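You operate a simulated robot arm through the tools that you are given. There is no shell and no other tool.

You are at the controls of a simulated robot arm. One attempt, no reset.

TASK
Wipe out the packets bin, put the noodles back and slide the bin to the wall.
Fine: lift the noodles out first; use the scrub pad and put it back. What is to be rubbed or washed off counts as gone when no trace of it is left.
Where things are to end (x, y in the base frame): packets bin within 40 mm of [110, 970].
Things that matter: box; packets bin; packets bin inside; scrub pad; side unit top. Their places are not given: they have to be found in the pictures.

The check looks at the end state, three seconds after you hand in, the way a careful person would. Anything else that was tipped, shoved, dropped, spilled or broken makes it a failure.

THE ROBOT
A 6-joint arm with a two-finger parallel gripper, fixed in place. Base frame: the origin is on the floor under the middle of its stand, x ahead of it, y to its left, z up; the work surface is at about z = 910. Lengths are in mm, angles in degrees, forces in N, time in s.
With the tool pointing down near the work surface it reaches from about 580 to 940 mm from the base axis. Its first joint turns from -149.0 to 149.0 degrees. Payload 3.43 kg.
The TCP is the grasp point between the finger pads, 34 mm short of the fingertips. In the tool frame z runs along the fingers and y along their closing line. The gripper opens to 128 mm. The fingers are 24 mm wide and 12 mm thick; the gripper's body (48 by 130 mm) begins 96 mm behind the TCP.
Orientation is that of the tool frame in the base frame, as a unit quaternion [w, x, y, z]. With the fingers straight down and closing along the base's y, the tool's x points along the base's -x, its y along +y and its z along -z.

THE INTERFACE
- The arm moves only by the tool apply_moves. Its argument "commands" is one flat list of numbers, 7 for each row, row after row: the finger opening in mm, from 0 to 128, then the shift along the tool's x, y, z in mm, then the turn, a rotation vector about the tool's x, y, z in degrees. In form: [grip, dx, dy, dz, ax, ay, az, grip, dx, dy, dz, ax, ay, az, ...]. A call has 1 to 20 rows; each row shifts and turns the commanded pose from where the row before left it, along the tool's axes as they then stand. Rows are played at 5 a second. More than 50 mm and 8.6 degrees between two rows, or a gripper value outside its range, and nothing of the call is played. A pose out of reach is approached as far as the arm can. The call stops where the force on the tool passes 40 N (or 10 N more than at its start, if that is more) or the arm is blocked; 0.2 s more then pass. Each finger travels about 108 mm/s and halts on what it meets, pressing with about 29 N; the grip force reading is that of the motor and also rises with nothing between the fingers. The clock runs only during rows and for 0.2 s after the last one: add rows that do not move to give the fingers time. The reply holds the time, the measured pose of the TCP, the force on the tool along the base axes, the opening and the grip force, in the units named above and with some noise, with the torque about the TCP (base axes, N m) and any sound that the robot's microphone picked up, and new pictures: "views" is both (left out), scene, wrist or none.
- Cameras (640 x 400 px; columns grow to the right, rows downward): "scene" is fixed at [401, 649.1, 1663.9]; the picture's right is [0.65, 0.76, 0.00], its down [0.75, -0.65, -0.13] and it looks along [-0.10, 0.08, -0.99] (base axes); focal length 252 px, centre (320, 200). "wrist" rides on the gripper at [76, -11, -160] in the tool frame; the picture's right is [0.15, 0.99, 0.00], its down [-0.88, 0.13, -0.46] and it looks along [-0.45, 0.07, 0.89] (tool axes); focal length 234 px, centre (320, 200).
- lift_body(by): slides the trunk up (or, below 0, down) by that many mm; the arm rides with it, the base frame stays. It gives what a move gives, with no picture.
- locate(camera, pixels): there is no depth. For up to 12 entries [column, row, z] of the newest picture of that camera ("zoom" is the newest enlarged one), the place [x, y] in the base frame at which the ray of that pixel passes the height z, good to about 2 mm. It takes no simulated time.
- enlarge(camera, box): a new picture of the part [left, top, right, bottom] of that camera's present view, enlarged. It takes no simulated time.
- job_done(): hands the job in; it is judged then, once.

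Leave the gripper open and the arm clear of the work at the hand-in unless told otherwise.

The tools are called after "Emit:" by a JSON object that holds its "op" and its "data". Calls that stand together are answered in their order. apply_moves: Moves the arm, as the interface text tells. Its arguments: {"type":"object","properties":{"commands":{"type":"array"},"views":{"type":"string","enum":["both","scene","wrist","none"]}},"required":["commands"]} The other tools are called the same way: lift_body (by) moves the trunk up or down; locate (camera, pixels) gives the place at which the rays of pixels pass given heights; enlarge (camera, box) takes an enlarged picture of a part of a camera's view; job_done () hands the job in.

At the start:

```text
t: 0.0
position: [85.8, 588.1, 1167.2]
tcp_rot: [0.0, 0.001, 1.0, 0.0]
contact_force: [-0.6, -0.2, 0.2]
wrist_torque: [0.0, 0.01, -0.03]
finger_gap: 128.0
grasp_force: 0.0
trunk travel left (down, up): [-650.0, 60.0]
```

scene: 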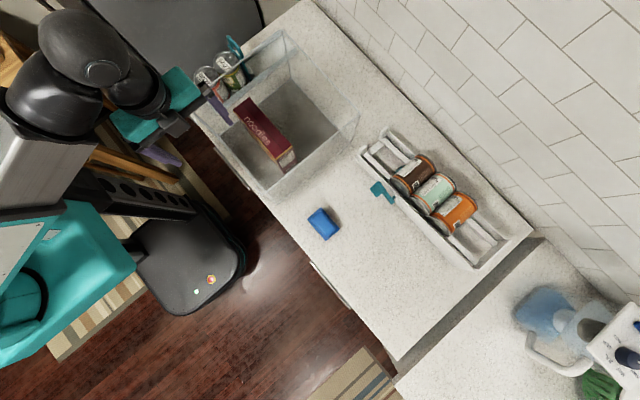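
wrist: 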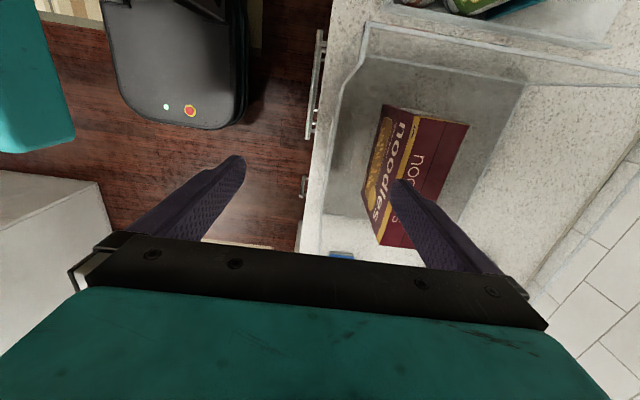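

I see the clear bin (around scene px 280,130) with a noodles box inside, a blue pad at (323,223) and a spice rack to the right. I'll enlarge the pictures to see details before moving.

Emit:
{"op": "enlarge", "data": {"camera": "scene", "box": [180, 20, 380, 250]}}

Emit:
{"op": "enlarge", "data": {"camera": "wrist", "box": [300, 0, 640, 270]}}

Emit:
{"op": "locate", "data": {"camera": "scene", "pixels": [[323, 223, 910], [323, 223, 940], [268, 190, 910], [338, 133, 910], [280, 85, 910], [220, 140, 910], [234, 108, 1010], [285, 170, 1010], [295, 155, 1010], [250, 98, 1010]]}}

```text
1.74 times, centred on (280, 135) of scene
```

zoom: 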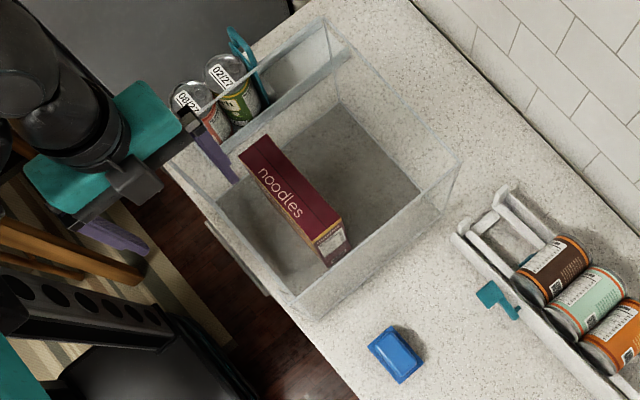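

```text
1.48 times, centred on (470, 135) of wrist
```

zoom: 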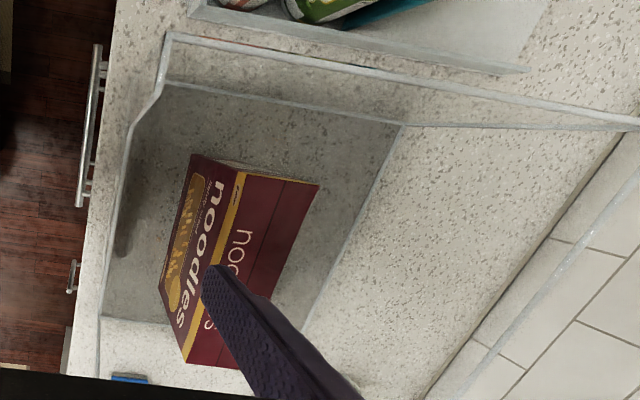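

```text
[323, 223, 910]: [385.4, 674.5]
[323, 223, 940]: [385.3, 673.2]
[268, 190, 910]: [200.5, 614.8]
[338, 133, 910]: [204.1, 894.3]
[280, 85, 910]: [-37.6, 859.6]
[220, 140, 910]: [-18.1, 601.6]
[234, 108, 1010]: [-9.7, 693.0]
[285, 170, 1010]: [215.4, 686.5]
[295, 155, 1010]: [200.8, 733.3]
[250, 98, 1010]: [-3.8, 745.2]
```

The bin seems to have a floor that shows clearly in the wrist view. I'll map its corners, rim, and the noodles box in the wrist zoom (corners at (170,85), (400,127), (305,330), (100,317)).

Emit:
{"op": "locate", "data": {"camera": "zoom", "pixels": [[170, 85, 912], [400, 127, 912], [305, 330, 912], [100, 317, 912], [165, 35, 1030], [193, 155, 1000], [240, 175, 1000], [320, 185, 1000], [185, 362, 1000], [125, 240, 912], [190, 20, 910], [525, 72, 910]]}}

Emit:
{"op": "enlarge", "data": {"camera": "scene", "box": [200, 60, 300, 200]}}

Emit:
{"op": "enlarge", "data": {"camera": "scene", "box": [260, 20, 380, 150]}}

Emit:
{"op": "enlarge", "data": {"camera": "scene", "box": [290, 180, 360, 260]}}

```text
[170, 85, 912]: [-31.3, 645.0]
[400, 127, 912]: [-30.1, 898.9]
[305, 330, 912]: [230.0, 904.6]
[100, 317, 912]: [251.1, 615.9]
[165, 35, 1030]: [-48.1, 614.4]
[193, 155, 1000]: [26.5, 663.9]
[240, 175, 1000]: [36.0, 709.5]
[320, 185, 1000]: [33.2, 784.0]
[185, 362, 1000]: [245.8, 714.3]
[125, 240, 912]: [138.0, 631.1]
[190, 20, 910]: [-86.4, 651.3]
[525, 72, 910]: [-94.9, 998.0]
```

```text
2.86 times, centred on (250, 130) of scene
```

zoom: 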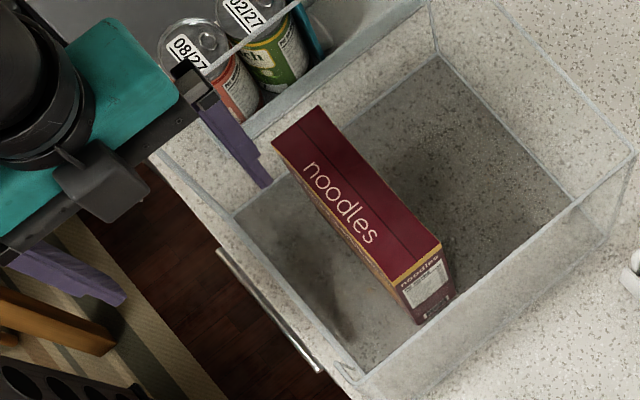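

```text
3.08 times, centred on (320, 85) of scene
```

zoom: 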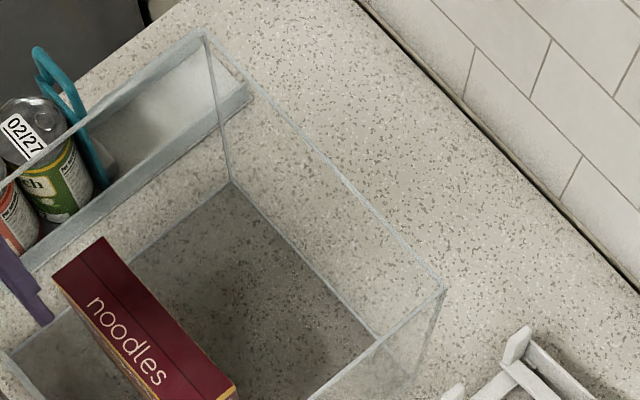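

```text
5.00 times, centred on (325, 220) of scene
```

zoom: 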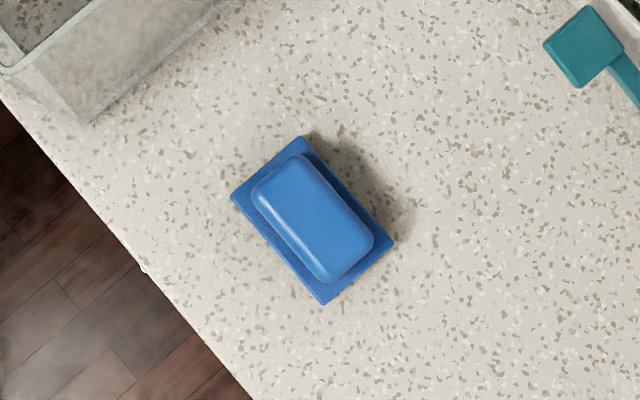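

The noodles box appears to stand about 160 mm tall (top near z≈1073 by triangulating the two views). I'll locate box top corners, bin rim corners and pad corners using scene pixels.

Emit:
{"op": "locate", "data": {"camera": "scene", "pixels": [[233.2, 110.1, 1073], [250, 97.5, 1073], [292.3, 144, 1073], [275.2, 158, 1073], [290.8, 79.5, 912], [337.9, 128.8, 912], [281, 31.4, 1030], [361.2, 114.2, 1030], [281, 31.4, 1060], [361.2, 114.2, 1060], [263, 188, 912], [221, 137, 912]]}}

Emit:
{"op": "locate", "data": {"camera": "zoom", "pixels": [[232, 195, 915], [305, 137, 915], [393, 240, 915], [323, 303, 915], [252, 183, 940], [300, 155, 940], [373, 240, 940], [330, 280, 940], [145, 268, 910], [0, 98, 910], [90, 120, 910]]}}

Emit:
{"op": "locate", "data": {"camera": "wrist", "pixels": [[368, 57, 912], [524, 86, 912], [366, 22, 1030], [365, 22, 1060], [326, 218, 912]]}}

```text
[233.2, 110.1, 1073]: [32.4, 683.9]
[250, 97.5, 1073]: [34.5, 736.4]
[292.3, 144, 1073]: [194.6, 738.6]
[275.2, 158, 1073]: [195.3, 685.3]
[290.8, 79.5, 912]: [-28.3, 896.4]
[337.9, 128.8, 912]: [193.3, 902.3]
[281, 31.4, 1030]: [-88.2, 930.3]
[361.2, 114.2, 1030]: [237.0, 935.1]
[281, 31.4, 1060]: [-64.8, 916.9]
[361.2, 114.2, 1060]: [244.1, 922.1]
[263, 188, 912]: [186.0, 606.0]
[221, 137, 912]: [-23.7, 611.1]
```

```text
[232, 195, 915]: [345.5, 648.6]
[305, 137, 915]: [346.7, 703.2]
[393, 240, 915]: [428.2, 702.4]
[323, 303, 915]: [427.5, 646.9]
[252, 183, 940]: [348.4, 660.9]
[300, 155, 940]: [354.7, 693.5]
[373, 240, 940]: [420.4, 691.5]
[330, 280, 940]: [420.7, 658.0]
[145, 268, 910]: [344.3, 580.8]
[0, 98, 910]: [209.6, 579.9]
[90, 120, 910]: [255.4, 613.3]
```

```text
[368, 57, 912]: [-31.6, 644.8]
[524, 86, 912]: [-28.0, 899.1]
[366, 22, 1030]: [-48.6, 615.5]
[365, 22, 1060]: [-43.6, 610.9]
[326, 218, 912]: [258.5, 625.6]
```

Everything is square to the axes: noodles box x 33–195, y 684–737, top z≈1073; pad x 346–428, y 647–703. I need the bin wall shape, so I'll enlarge the wrist picture on the bin front and the scene on the wall base.

Emit:
{"op": "enlarge", "data": {"camera": "wrist", "box": [310, 0, 470, 130]}}

Emit:
{"op": "enlarge", "data": {"camera": "wrist", "box": [290, 120, 450, 260]}}

Emit:
{"op": "locate", "data": {"camera": "scene", "pixels": [[333, 20, 910], [424, 114, 910], [540, 235, 910], [361.2, 114.2, 1090], [281, 31.4, 1090], [253, 198, 910], [385, 185, 950], [368, 150, 960]]}}

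```text
3.08 times, centred on (390, 65) of wrist
```

zoom: 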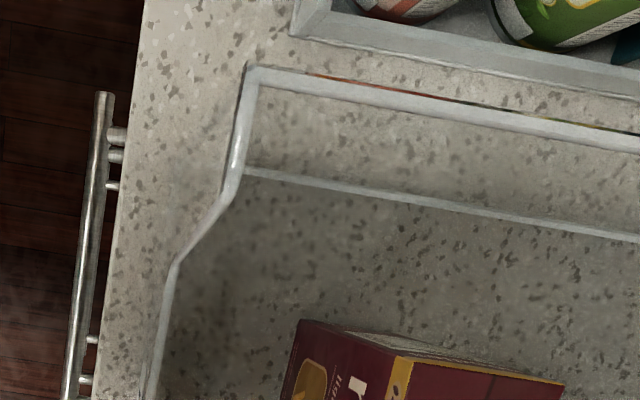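

```text
2.86 times, centred on (370, 190) of wrist
```

zoom: 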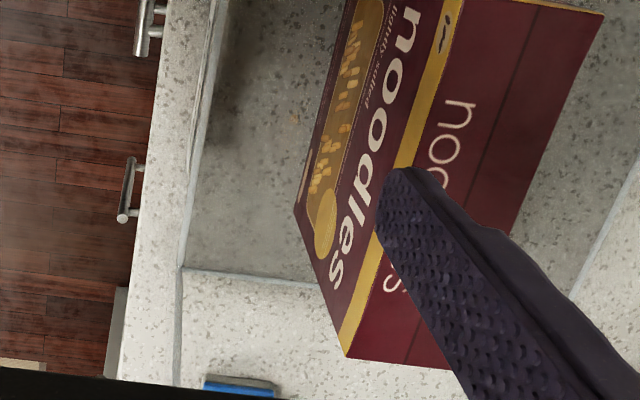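

```text
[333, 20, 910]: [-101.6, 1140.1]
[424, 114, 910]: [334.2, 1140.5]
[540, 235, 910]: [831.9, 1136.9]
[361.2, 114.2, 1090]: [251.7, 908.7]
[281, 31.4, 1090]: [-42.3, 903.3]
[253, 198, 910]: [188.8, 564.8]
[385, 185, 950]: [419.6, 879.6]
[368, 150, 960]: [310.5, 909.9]
```

The wall base is at y≈1140. The front of the bin has a scooped profile; I'll compute its contour at several heights.

Emit:
{"op": "locate", "data": {"camera": "wrist", "pixels": [[367.3, 22.8, 1090], [361.4, 60, 1060], [361.4, 60, 1000], [342.9, 84.5, 1060], [342.9, 84.5, 1000], [342.9, 84.5, 940], [334.8, 126.7, 1000], [334.8, 126.7, 940], [321, 214, 940], [321, 214, 1000], [332, 165, 912], [340, 160, 912]]}}

Emit:
{"op": "enlarge", "data": {"camera": "scene", "box": [200, 120, 290, 210]}}

```text
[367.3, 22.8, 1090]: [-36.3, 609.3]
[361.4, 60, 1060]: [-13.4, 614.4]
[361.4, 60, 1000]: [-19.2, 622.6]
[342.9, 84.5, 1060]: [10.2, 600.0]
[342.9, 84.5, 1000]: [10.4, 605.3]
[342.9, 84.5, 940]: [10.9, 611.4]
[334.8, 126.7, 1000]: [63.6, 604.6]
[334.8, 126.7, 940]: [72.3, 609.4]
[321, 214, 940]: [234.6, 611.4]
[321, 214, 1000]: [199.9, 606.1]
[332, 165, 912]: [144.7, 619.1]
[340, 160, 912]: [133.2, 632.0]
```

```text
4.44 times, centred on (245, 165) of scene
```

zoom: 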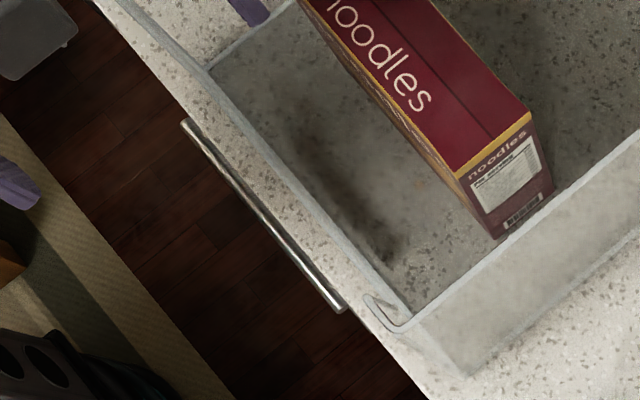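

A dark smear is visible on the bin floor near the front (zoom px ~(300,130) to (390,260)). I'll check the free counter area to the right for a place to set the box down.

Emit:
{"op": "locate", "data": {"camera": "zoom", "pixels": [[300, 130, 912], [390, 260, 912], [330, 150, 912], [420, 180, 912], [210, 68, 912], [410, 310, 912], [410, 325, 960], [205, 68, 960]]}}

Emit:
{"op": "locate", "data": {"camera": "scene", "pixels": [[395, 362, 910], [532, 240, 910], [362, 155, 910], [478, 268, 910], [383, 190, 910], [372, 188, 910], [325, 275, 910]]}}

Emit:
{"op": "enlarge", "data": {"camera": "scene", "box": [300, 120, 560, 390]}}

```text
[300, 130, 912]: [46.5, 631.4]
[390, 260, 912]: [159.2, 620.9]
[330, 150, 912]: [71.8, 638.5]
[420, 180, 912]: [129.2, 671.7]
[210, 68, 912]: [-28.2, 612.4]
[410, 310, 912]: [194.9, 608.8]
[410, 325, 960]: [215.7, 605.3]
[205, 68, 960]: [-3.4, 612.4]
```

```text
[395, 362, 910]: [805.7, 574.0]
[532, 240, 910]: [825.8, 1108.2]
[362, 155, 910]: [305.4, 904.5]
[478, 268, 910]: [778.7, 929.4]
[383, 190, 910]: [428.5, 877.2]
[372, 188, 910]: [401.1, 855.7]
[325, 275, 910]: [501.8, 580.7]
```

```text
1.48 times, centred on (430, 255) of scene
```

zoom: 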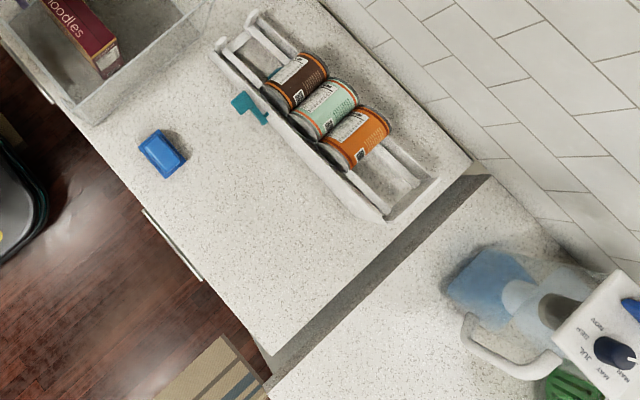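

Free counter spans x 260–790, y 585–840. The stain sits at about x 46–159, y 620–640 on the floor. First I move above the noodles box centre (114, 711) at the current height with open fingers.

Emit:
{"op": "apply_moves", "data": {"commands": [128, -10, 41, 0, 0, 0, 0, 128, -9, 41, 0, 0, 0, 0, 128, -9, 41, 0, 0, 0, 0, 128, 0, 0, 0, 0, 0, 0]}}

```text
t: 1.0
position: [113.5, 710.8, 1168.4]
tcp_rot: [0.0, 0.0, 1.0, 0.0]
contact_force: [0.9, -0.7, -0.2]
wrist_torque: [-0.04, -0.02, 0.02]
finger_gap: 127.8
grasp_force: 0.0
trunk travel left (down, up): [-650.0, 60.0]
```

scene: 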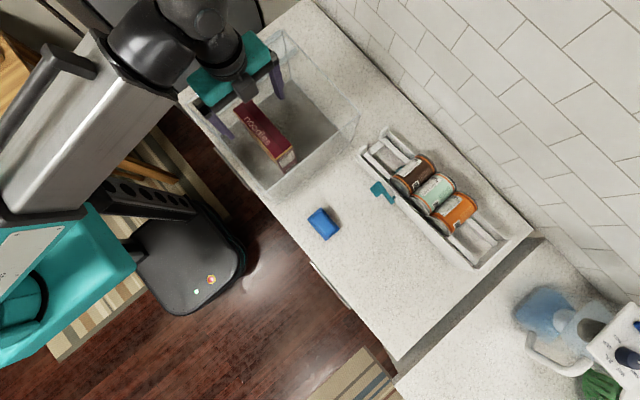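
wrist: 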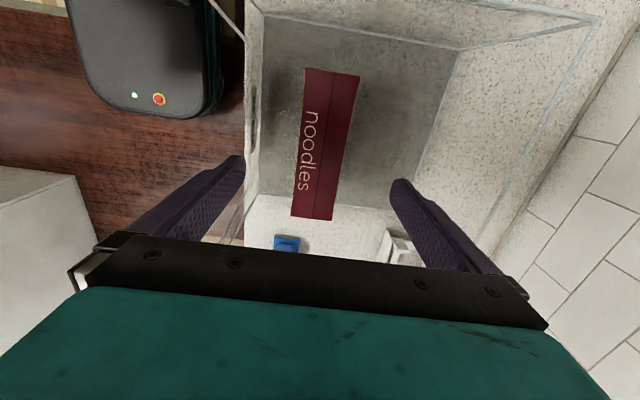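

The box sits nicely between the fingers in the wrist view. I'll enlarge for the bin geometry and dirt from here.

Emit:
{"op": "enlarge", "data": {"camera": "wrist", "box": [220, 0, 500, 240]}}

Emit:
{"op": "locate", "data": {"camera": "wrist", "pixels": [[306, 67, 1073], [360, 76, 1073], [332, 221, 1073], [291, 215, 1073], [260, 14, 912], [460, 50, 912], [415, 208, 912], [256, 195, 912], [595, 18, 1090], [246, 0, 1090]]}}

```text
1.67 times, centred on (360, 120) of wrist
```

zoom: 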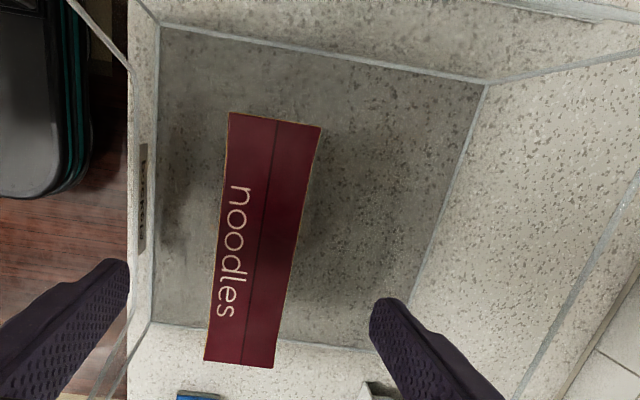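

```text
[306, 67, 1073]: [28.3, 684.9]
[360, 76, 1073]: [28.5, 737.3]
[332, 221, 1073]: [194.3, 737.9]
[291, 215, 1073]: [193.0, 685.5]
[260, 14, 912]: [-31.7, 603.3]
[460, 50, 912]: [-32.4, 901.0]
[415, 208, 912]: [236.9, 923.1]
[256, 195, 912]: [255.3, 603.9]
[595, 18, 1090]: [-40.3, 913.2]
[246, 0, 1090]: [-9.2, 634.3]
```

Box top confirmed (x 28–194, y 685–737, z 1073). I check the front lip height (zoom column ~128) before gripping.

Emit:
{"op": "locate", "data": {"camera": "zoom", "pixels": [[128, 200, 940], [128, 200, 960], [128, 200, 980], [128, 200, 1000], [155, 200, 912], [165, 235, 912], [185, 190, 912], [330, 200, 912], [145, 325, 912], [370, 350, 912]]}}

Emit:
{"op": "apply_moves", "data": {"commands": [128, 0, 0, 45, 0, 0, 0, 128, 0, 0, 45, 0, 0, 0, 128, 0, 0, 45, 0, 0, 0, 128, 0, 0, 0, 0, 0, 0], "views": "both"}}

```text
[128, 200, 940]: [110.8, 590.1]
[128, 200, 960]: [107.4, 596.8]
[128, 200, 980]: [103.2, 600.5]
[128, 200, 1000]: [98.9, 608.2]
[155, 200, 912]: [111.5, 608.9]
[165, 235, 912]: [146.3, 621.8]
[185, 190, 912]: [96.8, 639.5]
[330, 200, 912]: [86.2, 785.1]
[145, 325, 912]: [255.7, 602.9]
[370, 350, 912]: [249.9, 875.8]
```

```text
t: 2.0
position: [116.0, 711.2, 1032.9]
tcp_rot: [0.0, 0.0, 1.0, 0.0]
contact_force: [-0.3, 0.2, 1.0]
wrist_torque: [0.0, 0.0, 0.02]
finger_gap: 128.0
grasp_force: 0.2
trunk travel left (down, up): [-650.0, 60.0]
```

scene: 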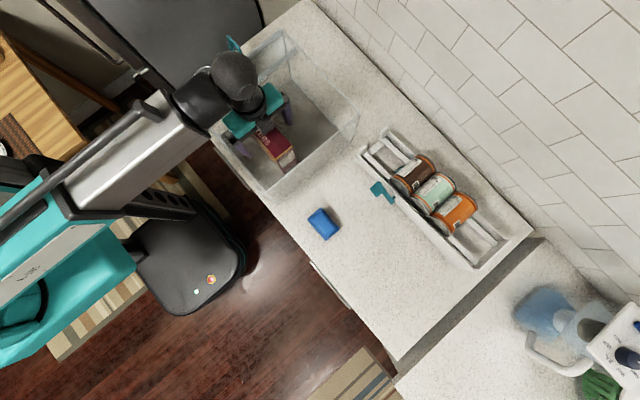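
wrist: 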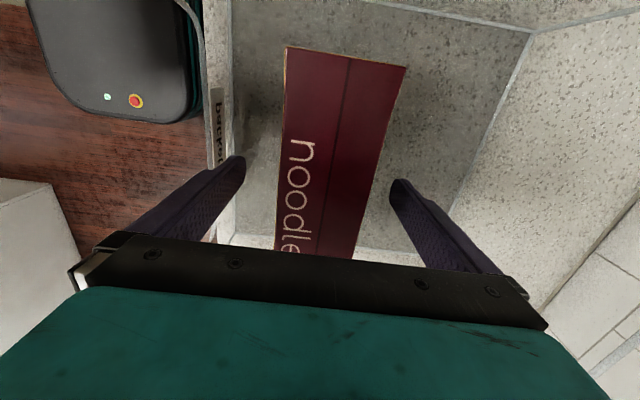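

TCP is at z≈1033 with the box between the fingers. I close on it.

Emit:
{"op": "apply_moves", "data": {"commands": [40, 0, 0, 0, 0, 0, 0, 40, 0, 0, 0, 0, 0, 0, 40, 0, 0, 0, 0, 0, 0, 40, 0, 0, 0, 0, 0, 0], "views": "wrist"}}

```text
t: 3.0
position: [114.6, 711.9, 1033.0]
tcp_rot: [0.0, 0.001, 1.0, 0.0]
contact_force: [0.1, -0.2, 0.5]
wrist_torque: [-0.04, -0.01, 0.02]
finger_gap: 54.8
grasp_force: 29.3
trunk travel left (down, up): [-650.0, 60.0]
```

wrist: 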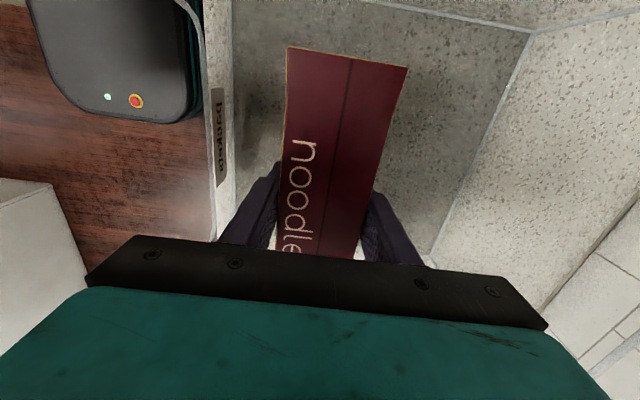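

Gripped at 54.8 mm. Now lift straight up in gentle steps about 100 mm and check.

Emit:
{"op": "apply_moves", "data": {"commands": [40, 0, 0, -8, 0, 0, 0, 40, 0, 0, -15, 0, 0, 0, 40, 0, 0, -20, 0, 0, 0, 40, 0, 0, -20, 0, 0, 0, 40, 0, 0, -20, 0, 0, 0, 40, 0, 0, -17, 0, 0, 0, 40, 0, 0, 0, 0, 0, 0], "views": "both"}}

```text
t: 4.6
position: [113.5, 712.2, 1131.8]
tcp_rot: [0.0, 0.0, 1.0, 0.001]
contact_force: [-0.1, 1.2, -3.6]
wrist_torque: [-0.02, -0.02, -0.01]
finger_gap: 54.8
grasp_force: 29.3
trunk travel left (down, up): [-650.0, 60.0]
```

scene: 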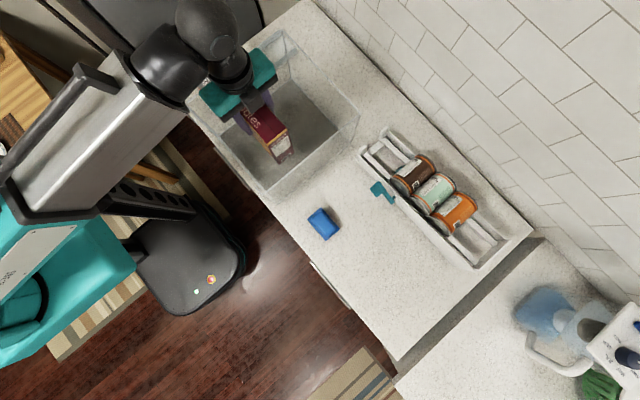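
wrist: 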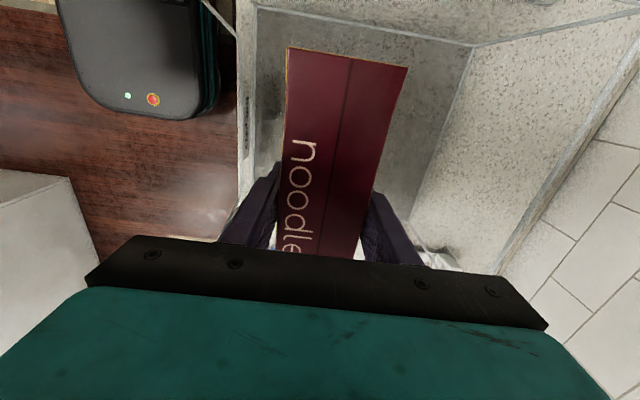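

It weighs about 4 N and is held firm. Continue lifting 115 mm so its bottom clears the 1090 rim.

Emit:
{"op": "apply_moves", "data": {"commands": [40, 0, 0, -23, 0, 0, 0, 40, 0, 0, -23, 0, 0, 0, 40, 0, 0, -23, 0, 0, 0, 40, 0, 0, -23, 0, 0, 0, 40, 0, 0, -23, 0, 0, 0, 40, 0, 0, 0, 0, 0, 0], "views": "both"}}

```text
t: 6.0
position: [113.1, 709.9, 1247.4]
tcp_rot: [0.0, 0.0, 1.0, 0.0]
contact_force: [-0.4, -0.3, -3.5]
wrist_torque: [0.02, 0.02, 0.02]
finger_gap: 54.5
grasp_force: 29.0
trunk travel left (down, up): [-650.0, 60.0]
```

scene: 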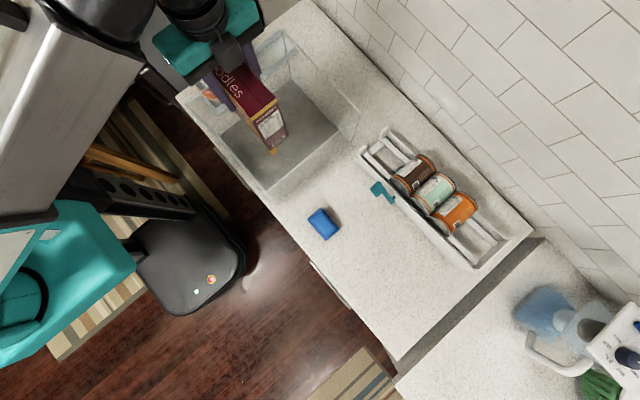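
wrist: 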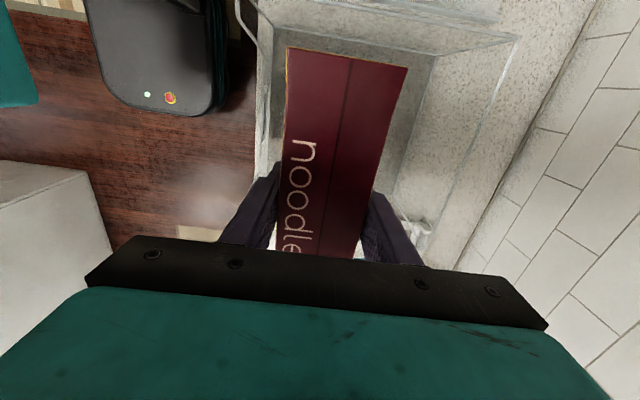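

An orange spot shows at scene (273,149), possibly under the box. I enlarge to check it and the bin floor.

Emit:
{"op": "enlarge", "data": {"camera": "scene", "box": [210, 70, 350, 200]}}

```text
3.08 times, centred on (280, 135) of scene
```

zoom: 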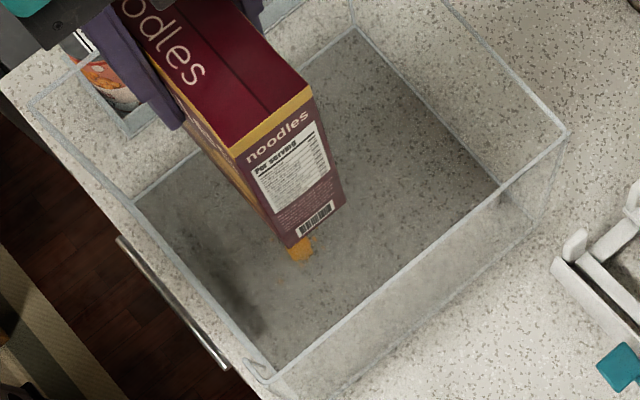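

The orange spot is a stain on the bin floor (zoom (302,248)). Now carry the box in +x at this height towards (540,700).

Emit:
{"op": "apply_moves", "data": {"commands": [40, -12, 0, 0, 0, 0, 0, 40, -25, 0, 0, 0, 0, 0, 40, -28, -1, 0, 0, 0, 0, 40, -28, -1, 0, 0, 0, 0, 40, -28, -1, 0, 0, 0, 0, 40, -28, -1, 0, 0, 0, 0, 40, -28, -1, 0, 0, 0, 0, 40, -28, -1, 0, 0, 0, 0, 40, -28, -1, 0, 0, 0, 0, 40, -25, -1, 0, 0, 0, 0, 40, -12, 0, 0, 0, 0, 0, 40, 0, 0, 0, 0, 0, 0], "views": "both"}}

```text
t: 8.6
position: [385.4, 702.3, 1247.2]
tcp_rot: [-0.001, 0.0, 1.0, 0.0]
contact_force: [0.4, -0.4, -3.4]
wrist_torque: [0.0, -0.03, -0.03]
finger_gap: 54.8
grasp_force: 29.7
trunk travel left (down, up): [-650.0, 60.0]
```

scene: 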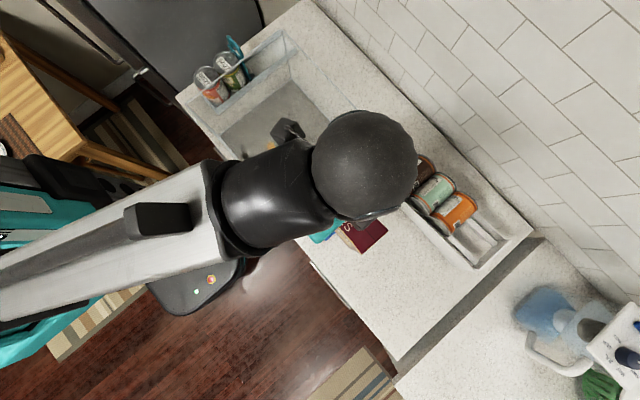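
wrist: 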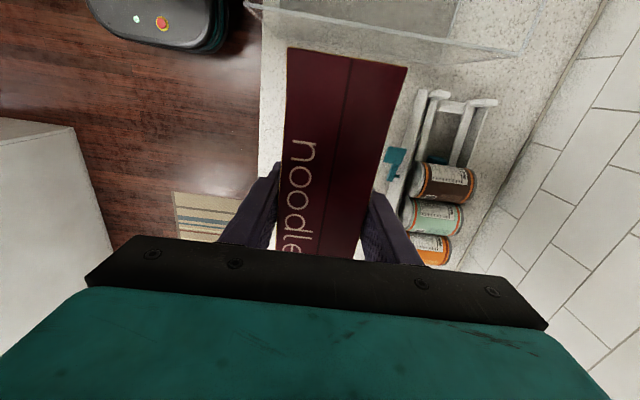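

Box is clear of the bin. Continue another 165 mm in +x.

Emit:
{"op": "apply_moves", "data": {"commands": [40, -15, 0, 0, 0, 0, 0, 40, -28, 0, 0, 0, 0, 0, 40, -30, 0, 0, 0, 0, 0, 40, -30, 0, 0, 0, 0, 0, 40, -30, 0, 0, 0, 0, 0, 40, -22, 0, 0, 0, 0, 0, 40, -10, 0, 0, 0, 0, 0, 40, 0, 0, 0, 0, 0, 0], "views": "both"}}

```text
t: 10.4
position: [537.8, 685.6, 1239.6]
tcp_rot: [0.001, 0.001, 1.0, 0.001]
contact_force: [-0.5, 0.4, -3.9]
wrist_torque: [0.03, -0.03, 0.0]
finger_gap: 54.7
grasp_force: 28.8
out of reach, approached as far as the arm can: row 5, 6, 7
trunk travel left (down, up): [-650.0, 60.0]
```

scene: 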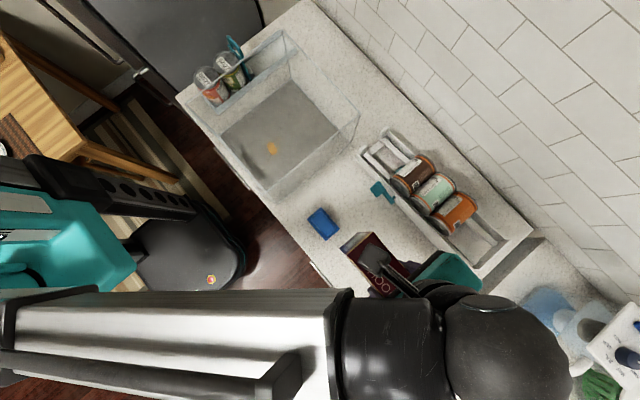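
wrist: 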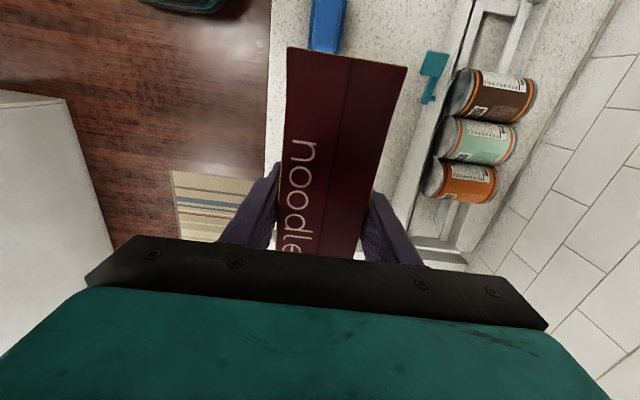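

The arm is near its reach there (the command is about (550,702)). The bin is now empty in the scene with the stain at (273,149); I'll enlarge that, then lower the box toward the counter to TCP z≈1040.

Emit:
{"op": "enlarge", "data": {"camera": "scene", "box": [200, 60, 360, 210]}}

Emit:
{"op": "apply_moves", "data": {"commands": [40, 5, 0, 20, 0, 0, 0, 40, 5, 0, 30, 0, 0, 0, 40, 0, 0, 30, 0, 0, 0, 40, 0, 0, 30, 0, 0, 0, 40, 0, 0, 30, 0, 0, 0, 40, 0, 0, 30, 0, 0, 0, 40, 0, 0, 20, 0, 0, 0, 40, 0, 0, 10, 0, 0, 0, 40, 0, 0, 0, 0, 0, 0], "views": "both"}}

```text
2.67 times, centred on (280, 135) of scene
```

zoom: 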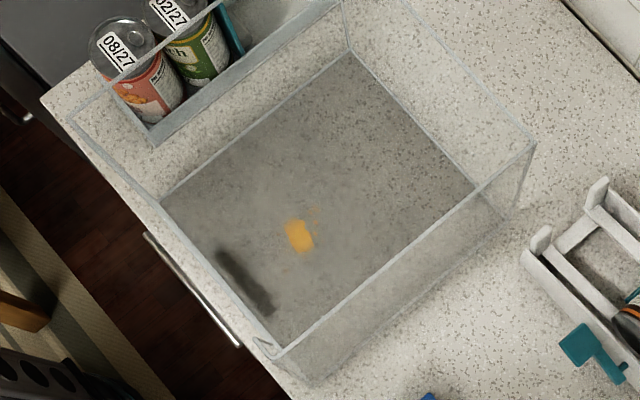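

```text
t: 12.4
position: [529.2, 685.0, 1039.0]
tcp_rot: [0.0, 0.0, 1.0, 0.0]
contact_force: [0.2, 0.7, -3.5]
wrist_torque: [-0.01, -0.03, 0.0]
finger_gap: 54.8
grasp_force: 29.3
trunk travel left (down, up): [-650.0, 60.0]
```

scene: 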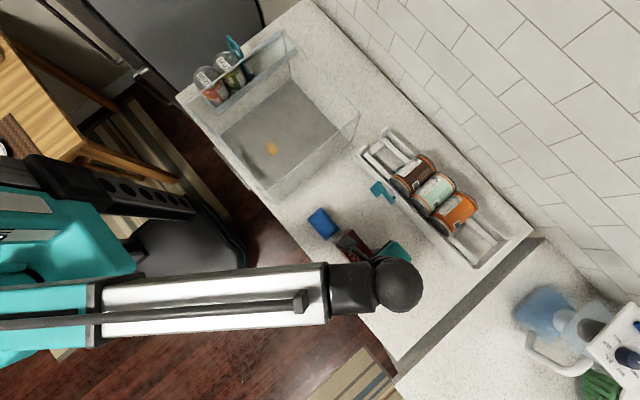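
wrist: 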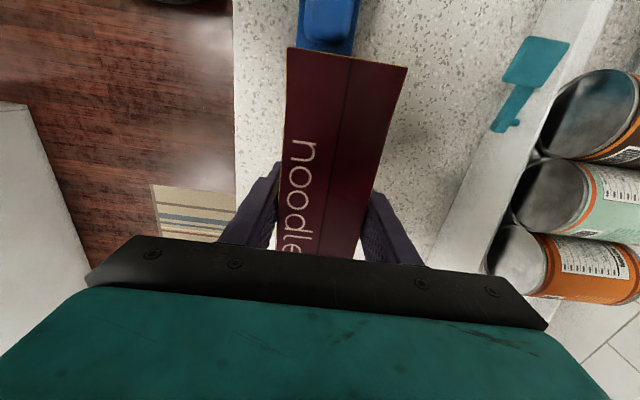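

The box is held at (529,685,1039), 15 mm from the pad. I shift 20 mm further +x, then lower in small steps until it touches (expected around TCP z 1030).

Emit:
{"op": "apply_moves", "data": {"commands": [40, -10, 0, 0, 0, 0, 0, 40, -10, 0, 0, 0, 0, 0, 40, 0, 0, 3, 0, 0, 0, 40, 0, 0, 2, 0, 0, 0, 40, 0, 0, 2, 0, 0, 0, 40, 0, 0, 0, 0, 0, 0], "views": "none"}}

```text
t: 13.8
position: [548.0, 687.5, 1033.3]
tcp_rot: [0.001, 0.0, 1.0, 0.0]
contact_force: [0.1, -0.1, -3.4]
wrist_torque: [-0.01, 0.02, 0.01]
finger_gap: 54.7
grasp_force: 28.6
trunk travel left (down, up): [-650.0, 60.0]
```

Still hanging free (−3.4 N). I keep lowering 1 mm per row.

Emit:
{"op": "apply_moves", "data": {"commands": [40, 0, 0, 1, 0, 0, 0, 40, 0, 0, 1, 0, 0, 0, 40, 0, 0, 1, 0, 0, 0, 40, 0, 0, 0, 0, 0, 0], "views": "none"}}

```text
t: 14.8
position: [548.4, 687.5, 1028.6]
tcp_rot: [0.001, 0.001, 1.0, 0.0]
contact_force: [0.1, -0.5, -2.9]
wrist_torque: [0.02, -0.02, 0.01]
finger_gap: 54.9
grasp_force: 29.2
trunk travel left (down, up): [-650.0, 60.0]
```

Emit:
{"op": "apply_moves", "data": {"commands": [40, 0, 0, 1, 0, 0, 0, 40, 0, 0, 1, 0, 0, 0, 40, 0, 0, 0, 0, 0, 0], "views": "none"}}

```text
t: 15.6
position: [548.7, 686.6, 1028.9]
tcp_rot: [0.001, 0.001, 1.0, 0.001]
contact_force: [1.5, 2.7, 4.2]
wrist_torque: [0.15, 0.39, -0.2]
finger_gap: 55.1
grasp_force: 29.1
trunk travel left (down, up): [-650.0, 60.0]
```

The reading turned to +4 N, so the box now stands on the counter. I open the fingers and rise.

Emit:
{"op": "apply_moves", "data": {"commands": [58, 0, 0, 0, 0, 0, 0, 75, 0, 0, 0, 0, 0, 0, 110, 0, 0, 0, 0, 0, 0, 110, 0, 0, 0, 0, 0, 0], "views": "both"}}

```text
t: 16.6
position: [548.4, 685.3, 1029.3]
tcp_rot: [0.001, -0.001, 1.0, 0.001]
contact_force: [0.2, 0.3, 0.1]
wrist_torque: [0.03, -0.03, 0.02]
finger_gap: 110.2
grasp_force: 0.0
trunk travel left (down, up): [-650.0, 60.0]
```

scene: 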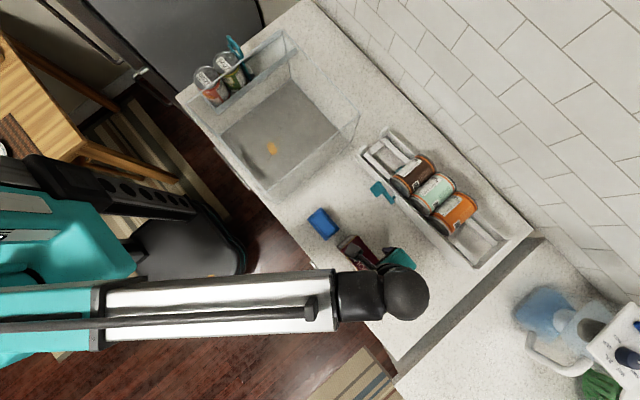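
wrist: 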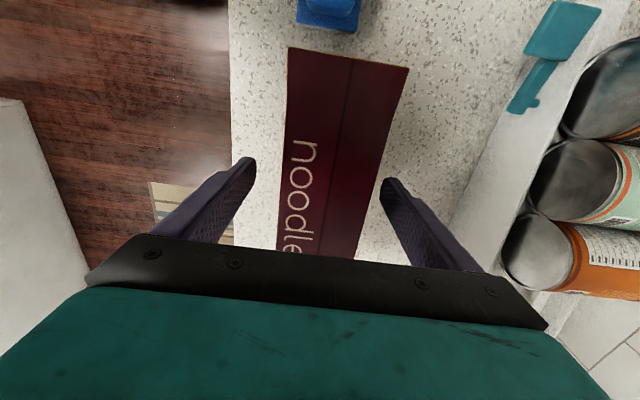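

The box stands upright by itself. I rise 105 mm to clear it.

Emit:
{"op": "apply_moves", "data": {"commands": [110, 0, 0, -20, 0, 0, 0, 110, 0, 0, -35, 0, 0, 0, 110, 0, 0, -35, 0, 0, 0, 110, 0, 0, -25, 0, 0, 0, 110, 0, 0, 0, 0, 0, 0], "views": "both"}}

Emit:
{"op": "locate", "data": {"camera": "scene", "pixels": [[273, 149, 912]]}}

```text
t: 17.8
position: [545.7, 686.5, 1143.6]
tcp_rot: [0.001, 0.0, 1.0, -0.001]
contact_force: [0.4, 0.3, 0.4]
wrist_torque: [-0.02, -0.01, 0.01]
finger_gap: 109.6
grasp_force: 0.1
trunk travel left (down, up): [-650.0, 60.0]
```

scene: 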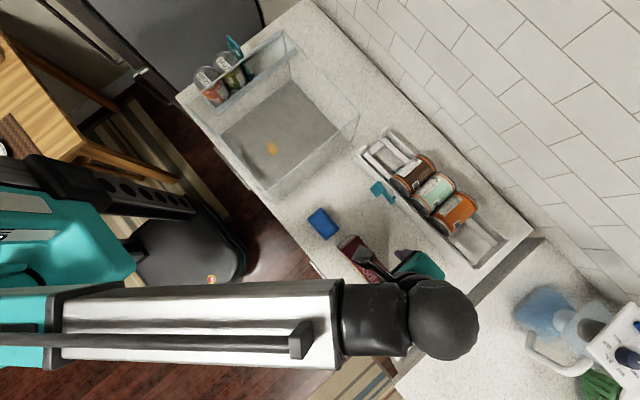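
wrist: 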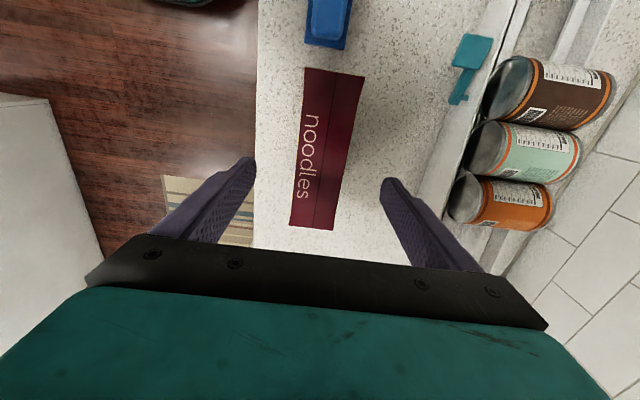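

```text
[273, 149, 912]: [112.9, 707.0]
```

Box upright on the counter. Stain centre is about (113,707). Next go above the pad at (387,675) staying high.

Emit:
{"op": "apply_moves", "data": {"commands": [110, 30, -2, 0, 0, 0, 0, 110, 35, -3, 0, 0, 0, 0, 110, 35, -3, 0, 0, 0, 0, 110, 35, -2, 0, 0, 0, 0, 110, 24, -1, 0, 0, 0, 0, 110, 0, 0, 0, 0, 0, 0], "views": "both"}}

```text
t: 19.2
position: [388.3, 675.7, 1144.4]
tcp_rot: [0.0, 0.0, 1.0, 0.0]
contact_force: [-0.5, 0.0, 0.1]
wrist_torque: [-0.02, 0.01, -0.02]
finger_gap: 110.1
grasp_force: 0.0
trunk travel left (down, up): [-650.0, 60.0]
```

scene: 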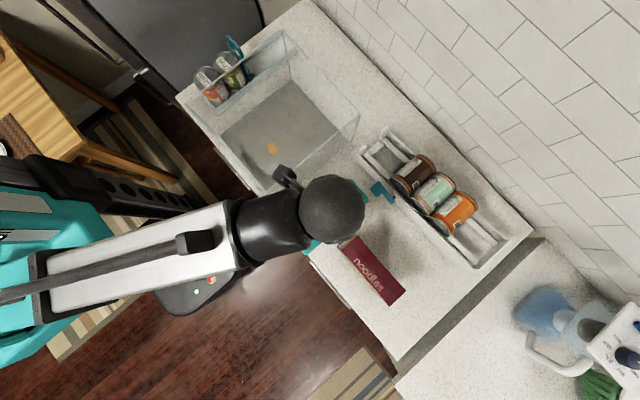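
wrist: 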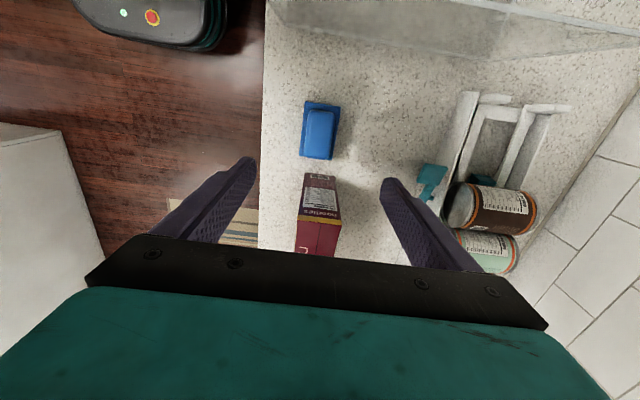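

Emit:
{"op": "enlarge", "data": {"camera": "wrist", "box": [260, 80, 380, 190]}}

Emit:
{"op": "locate", "data": {"camera": "wrist", "pixels": [[306, 102, 912], [340, 105, 912], [328, 160, 912], [299, 155, 912], [309, 112, 940], [337, 112, 940], [305, 158, 940], [331, 159, 940]]}}

```text
3.64 times, centred on (320, 135) of wrist
```

zoom: 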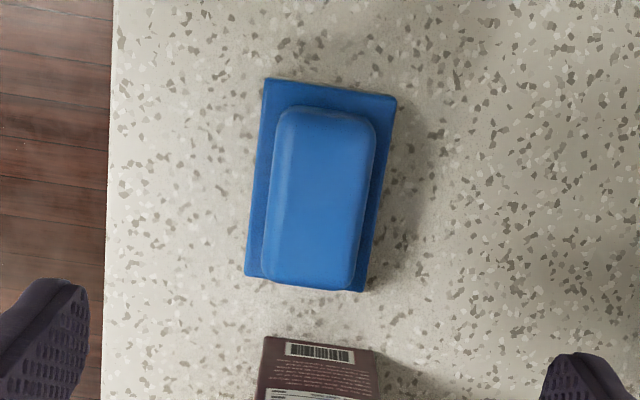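

```text
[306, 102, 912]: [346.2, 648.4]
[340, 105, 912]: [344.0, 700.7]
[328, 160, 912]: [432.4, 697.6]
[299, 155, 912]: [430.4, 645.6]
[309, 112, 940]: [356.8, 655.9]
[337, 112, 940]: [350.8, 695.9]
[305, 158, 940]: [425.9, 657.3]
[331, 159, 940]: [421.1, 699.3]
```

The pad is a 82×55 base with a handle on top (x≈352–422, y≈659–692, top z≈940). I descend with open fingers until the tips are at about z 922 (TCP z 956).

Emit:
{"op": "apply_moves", "data": {"commands": [100, 0, 0, 40, 0, 0, 0, 100, 0, 0, 40, 0, 0, 0, 100, 0, 0, 40, 0, 0, 0, 100, 0, 0, 30, 0, 0, 0, 100, 0, 0, 20, 0, 0, 0, 100, 0, 0, 13, 0, 0, 0, 100, 0, 0, 0, 0, 0, 0], "views": "both"}}

```text
t: 20.8
position: [389.7, 673.4, 958.9]
tcp_rot: [0.0, -0.001, 1.0, 0.0]
contact_force: [-0.2, 0.7, 0.3]
wrist_torque: [-0.01, -0.03, -0.01]
finger_gap: 100.2
grasp_force: 0.1
trunk travel left (down, up): [-650.0, 60.0]
```

scene: 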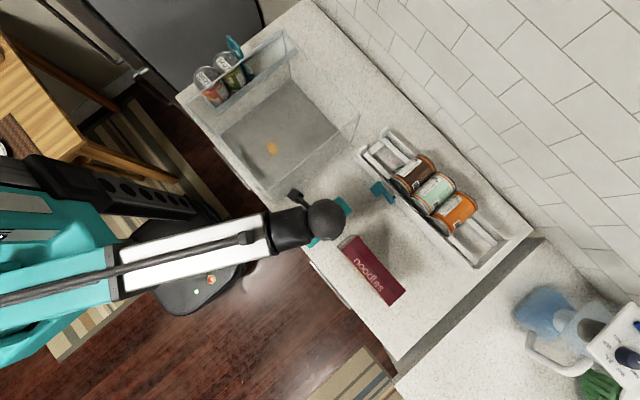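
wrist: 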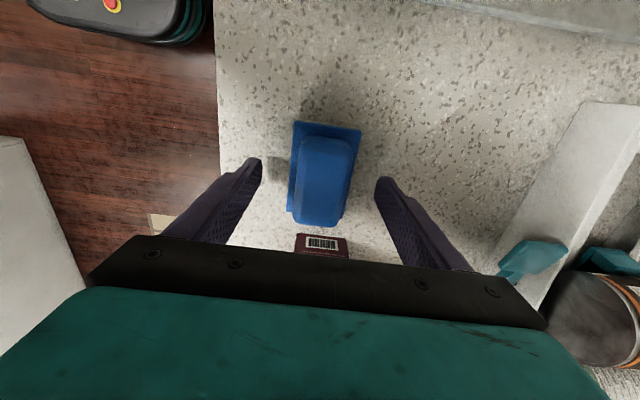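

Emit:
{"op": "enlarge", "data": {"camera": "wrist", "box": [240, 100, 400, 250]}}

Emit:
{"op": "locate", "data": {"camera": "wrist", "pixels": [[294, 121, 912], [361, 129, 912], [294, 121, 918], [361, 129, 918], [304, 137, 940], [353, 143, 940], [292, 217, 940], [339, 226, 940], [304, 137, 950], [353, 143, 950]]}}

```text
2.67 times, centred on (320, 175) of wrist
```

zoom: 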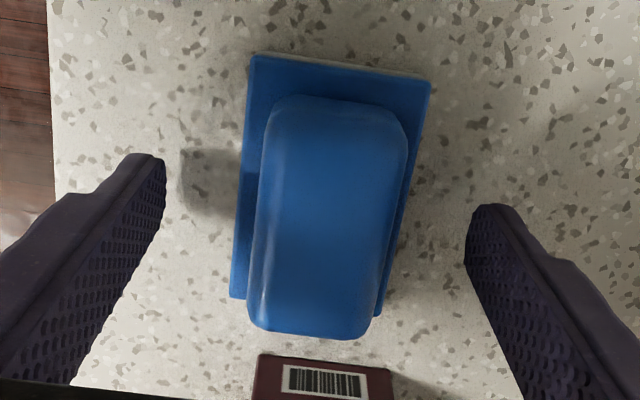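

```text
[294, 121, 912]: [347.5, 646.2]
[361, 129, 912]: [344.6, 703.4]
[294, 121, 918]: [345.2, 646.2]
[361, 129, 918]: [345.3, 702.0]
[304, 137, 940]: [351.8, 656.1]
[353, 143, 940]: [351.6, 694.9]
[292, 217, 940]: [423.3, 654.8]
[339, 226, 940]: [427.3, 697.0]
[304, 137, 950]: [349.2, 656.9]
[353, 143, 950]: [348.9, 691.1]
```

Handle top looks near z≈945. Lower 3 mm more and close on it.

Emit:
{"op": "apply_moves", "data": {"commands": [100, 0, 1, 3, 0, 0, 0, 60, 0, 0, 0, 0, 0, 0, 15, 0, 0, 0, 0, 0, 0, 15, 0, 0, 0, 0, 0, 0, 15, 0, 0, 0, 0, 0, 0], "views": "wrist"}}

```text
t: 22.0
position: [388.7, 673.7, 957.4]
tcp_rot: [0.001, 0.0, 1.0, 0.0]
contact_force: [0.4, 0.5, 2.0]
wrist_torque: [-0.02, 0.02, 0.0]
finger_gap: 55.1
grasp_force: 28.8
trunk travel left (down, up): [-650.0, 60.0]
```

wrist: 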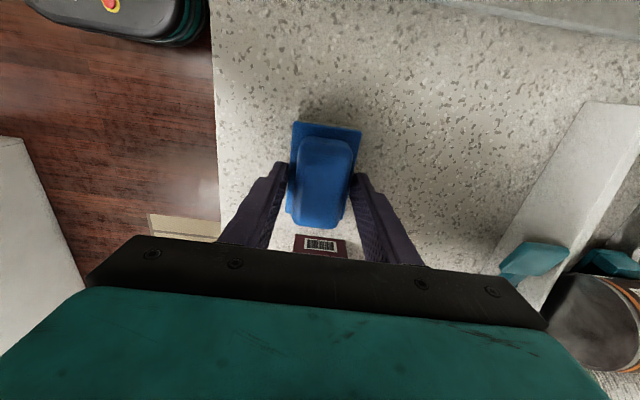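

The fingers stopped at 55 mm, meaning the tips caught the pad's wider base. I'd rather hold the handle: open, rise 8 mm, close again.

Emit:
{"op": "apply_moves", "data": {"commands": [75, 0, 0, 0, 0, 0, 0, 75, 0, 0, -4, 0, 0, 0, 75, 0, 0, -4, 0, 0, 0, 30, 0, 0, 0, 0, 0, 0, 10, 0, 0, 0, 0, 0, 0, 10, 0, 0, 0, 0, 0, 0, 10, 0, 0, 0, 0, 0, 0], "views": "wrist"}}

```text
t: 23.6
position: [388.0, 675.9, 966.0]
tcp_rot: [0.0, 0.001, 1.0, 0.0]
contact_force: [0.5, 0.1, -0.7]
wrist_torque: [0.01, 0.01, 0.01]
finger_gap: 38.9
grasp_force: 29.9
trunk travel left (down, up): [-650.0, 60.0]
```

wrist: 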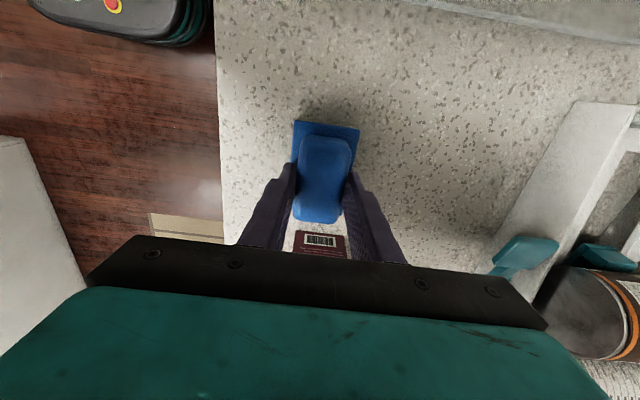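

Now holding the handle (38.9 mm), pad bottom is 56 mm below the TCP. I note the pad's home pose as TCP (388, 675.9, 966). Lift up to z≈1190.

Emit:
{"op": "apply_moves", "data": {"commands": [10, 0, 0, -10, 0, 0, 0, 10, 0, 0, -25, 0, 0, 0, 10, 0, 0, -40, 0, 0, 0, 10, 0, 0, -40, 0, 0, 0, 10, 0, 0, -40, 0, 0, 0, 10, 0, 0, -40, 0, 0, 0, 10, 0, 0, -29, 0, 0, 0, 10, 0, 0, 0, 0, 0, 0], "views": "both"}}

```text
t: 25.4
position: [388.4, 675.1, 1191.6]
tcp_rot: [0.0, 0.0, 1.0, 0.0]
contact_force: [-0.6, -0.6, 0.0]
wrist_torque: [0.0, 0.02, 0.0]
finger_gap: 39.2
grasp_force: 28.5
trunk travel left (down, up): [-650.0, 60.0]
```

scene: 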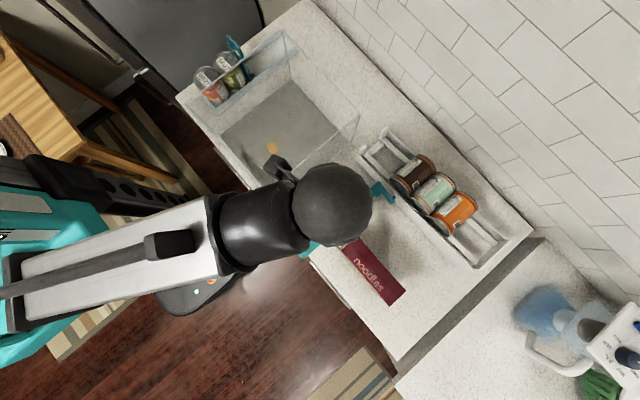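
wrist: 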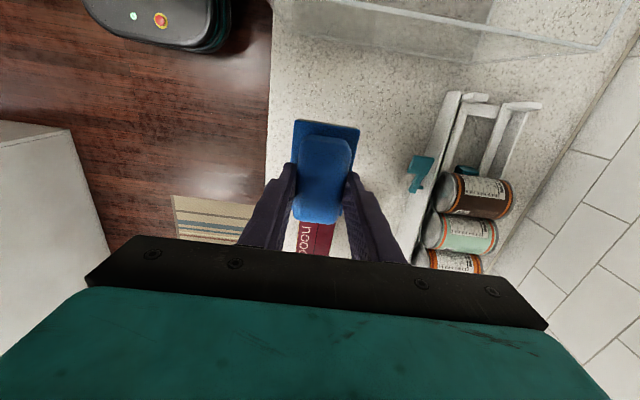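

Pad is held. Carry it over the bin to (113,707) at this height.

Emit:
{"op": "apply_moves", "data": {"commands": [10, 25, 3, 0, 0, 0, 0, 10, 38, 4, 0, 0, 0, 0, 10, 38, 4, 0, 0, 0, 0, 10, 38, 4, 0, 0, 0, 0, 10, 38, 5, 0, 0, 0, 0, 10, 38, 5, 0, 0, 0, 0, 10, 38, 4, 0, 0, 0, 0, 10, 22, 3, 0, 0, 0, 0, 10, 0, 0, 0, 0, 0, 0], "views": "both"}}

```text
t: 27.4
position: [114.4, 709.6, 1187.6]
tcp_rot: [0.0, 0.0, 1.0, 0.0]
contact_force: [0.8, -0.1, -0.4]
wrist_torque: [0.0, 0.0, 0.01]
finger_gap: 39.0
grasp_force: 28.9
trunk travel left (down, up): [-650.0, 60.0]
```

scene: 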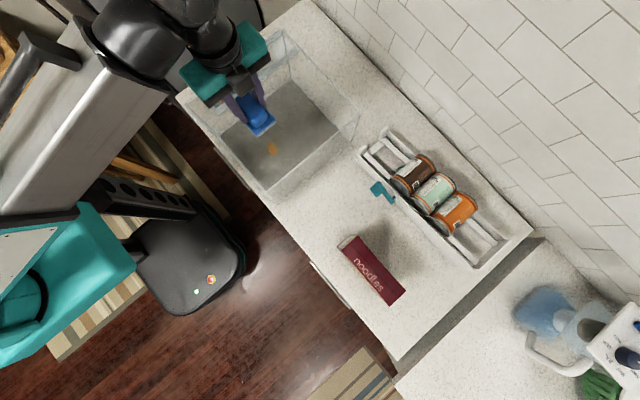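
wrist: 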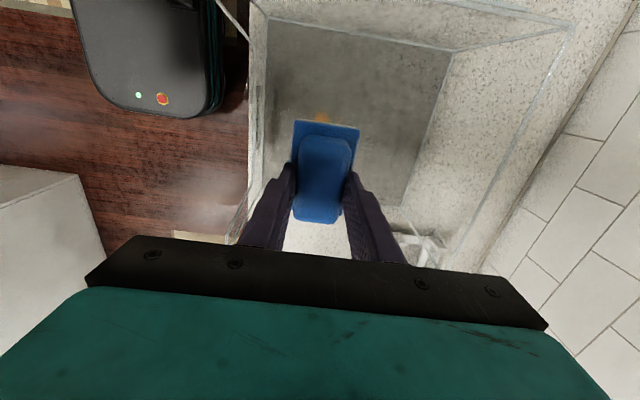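

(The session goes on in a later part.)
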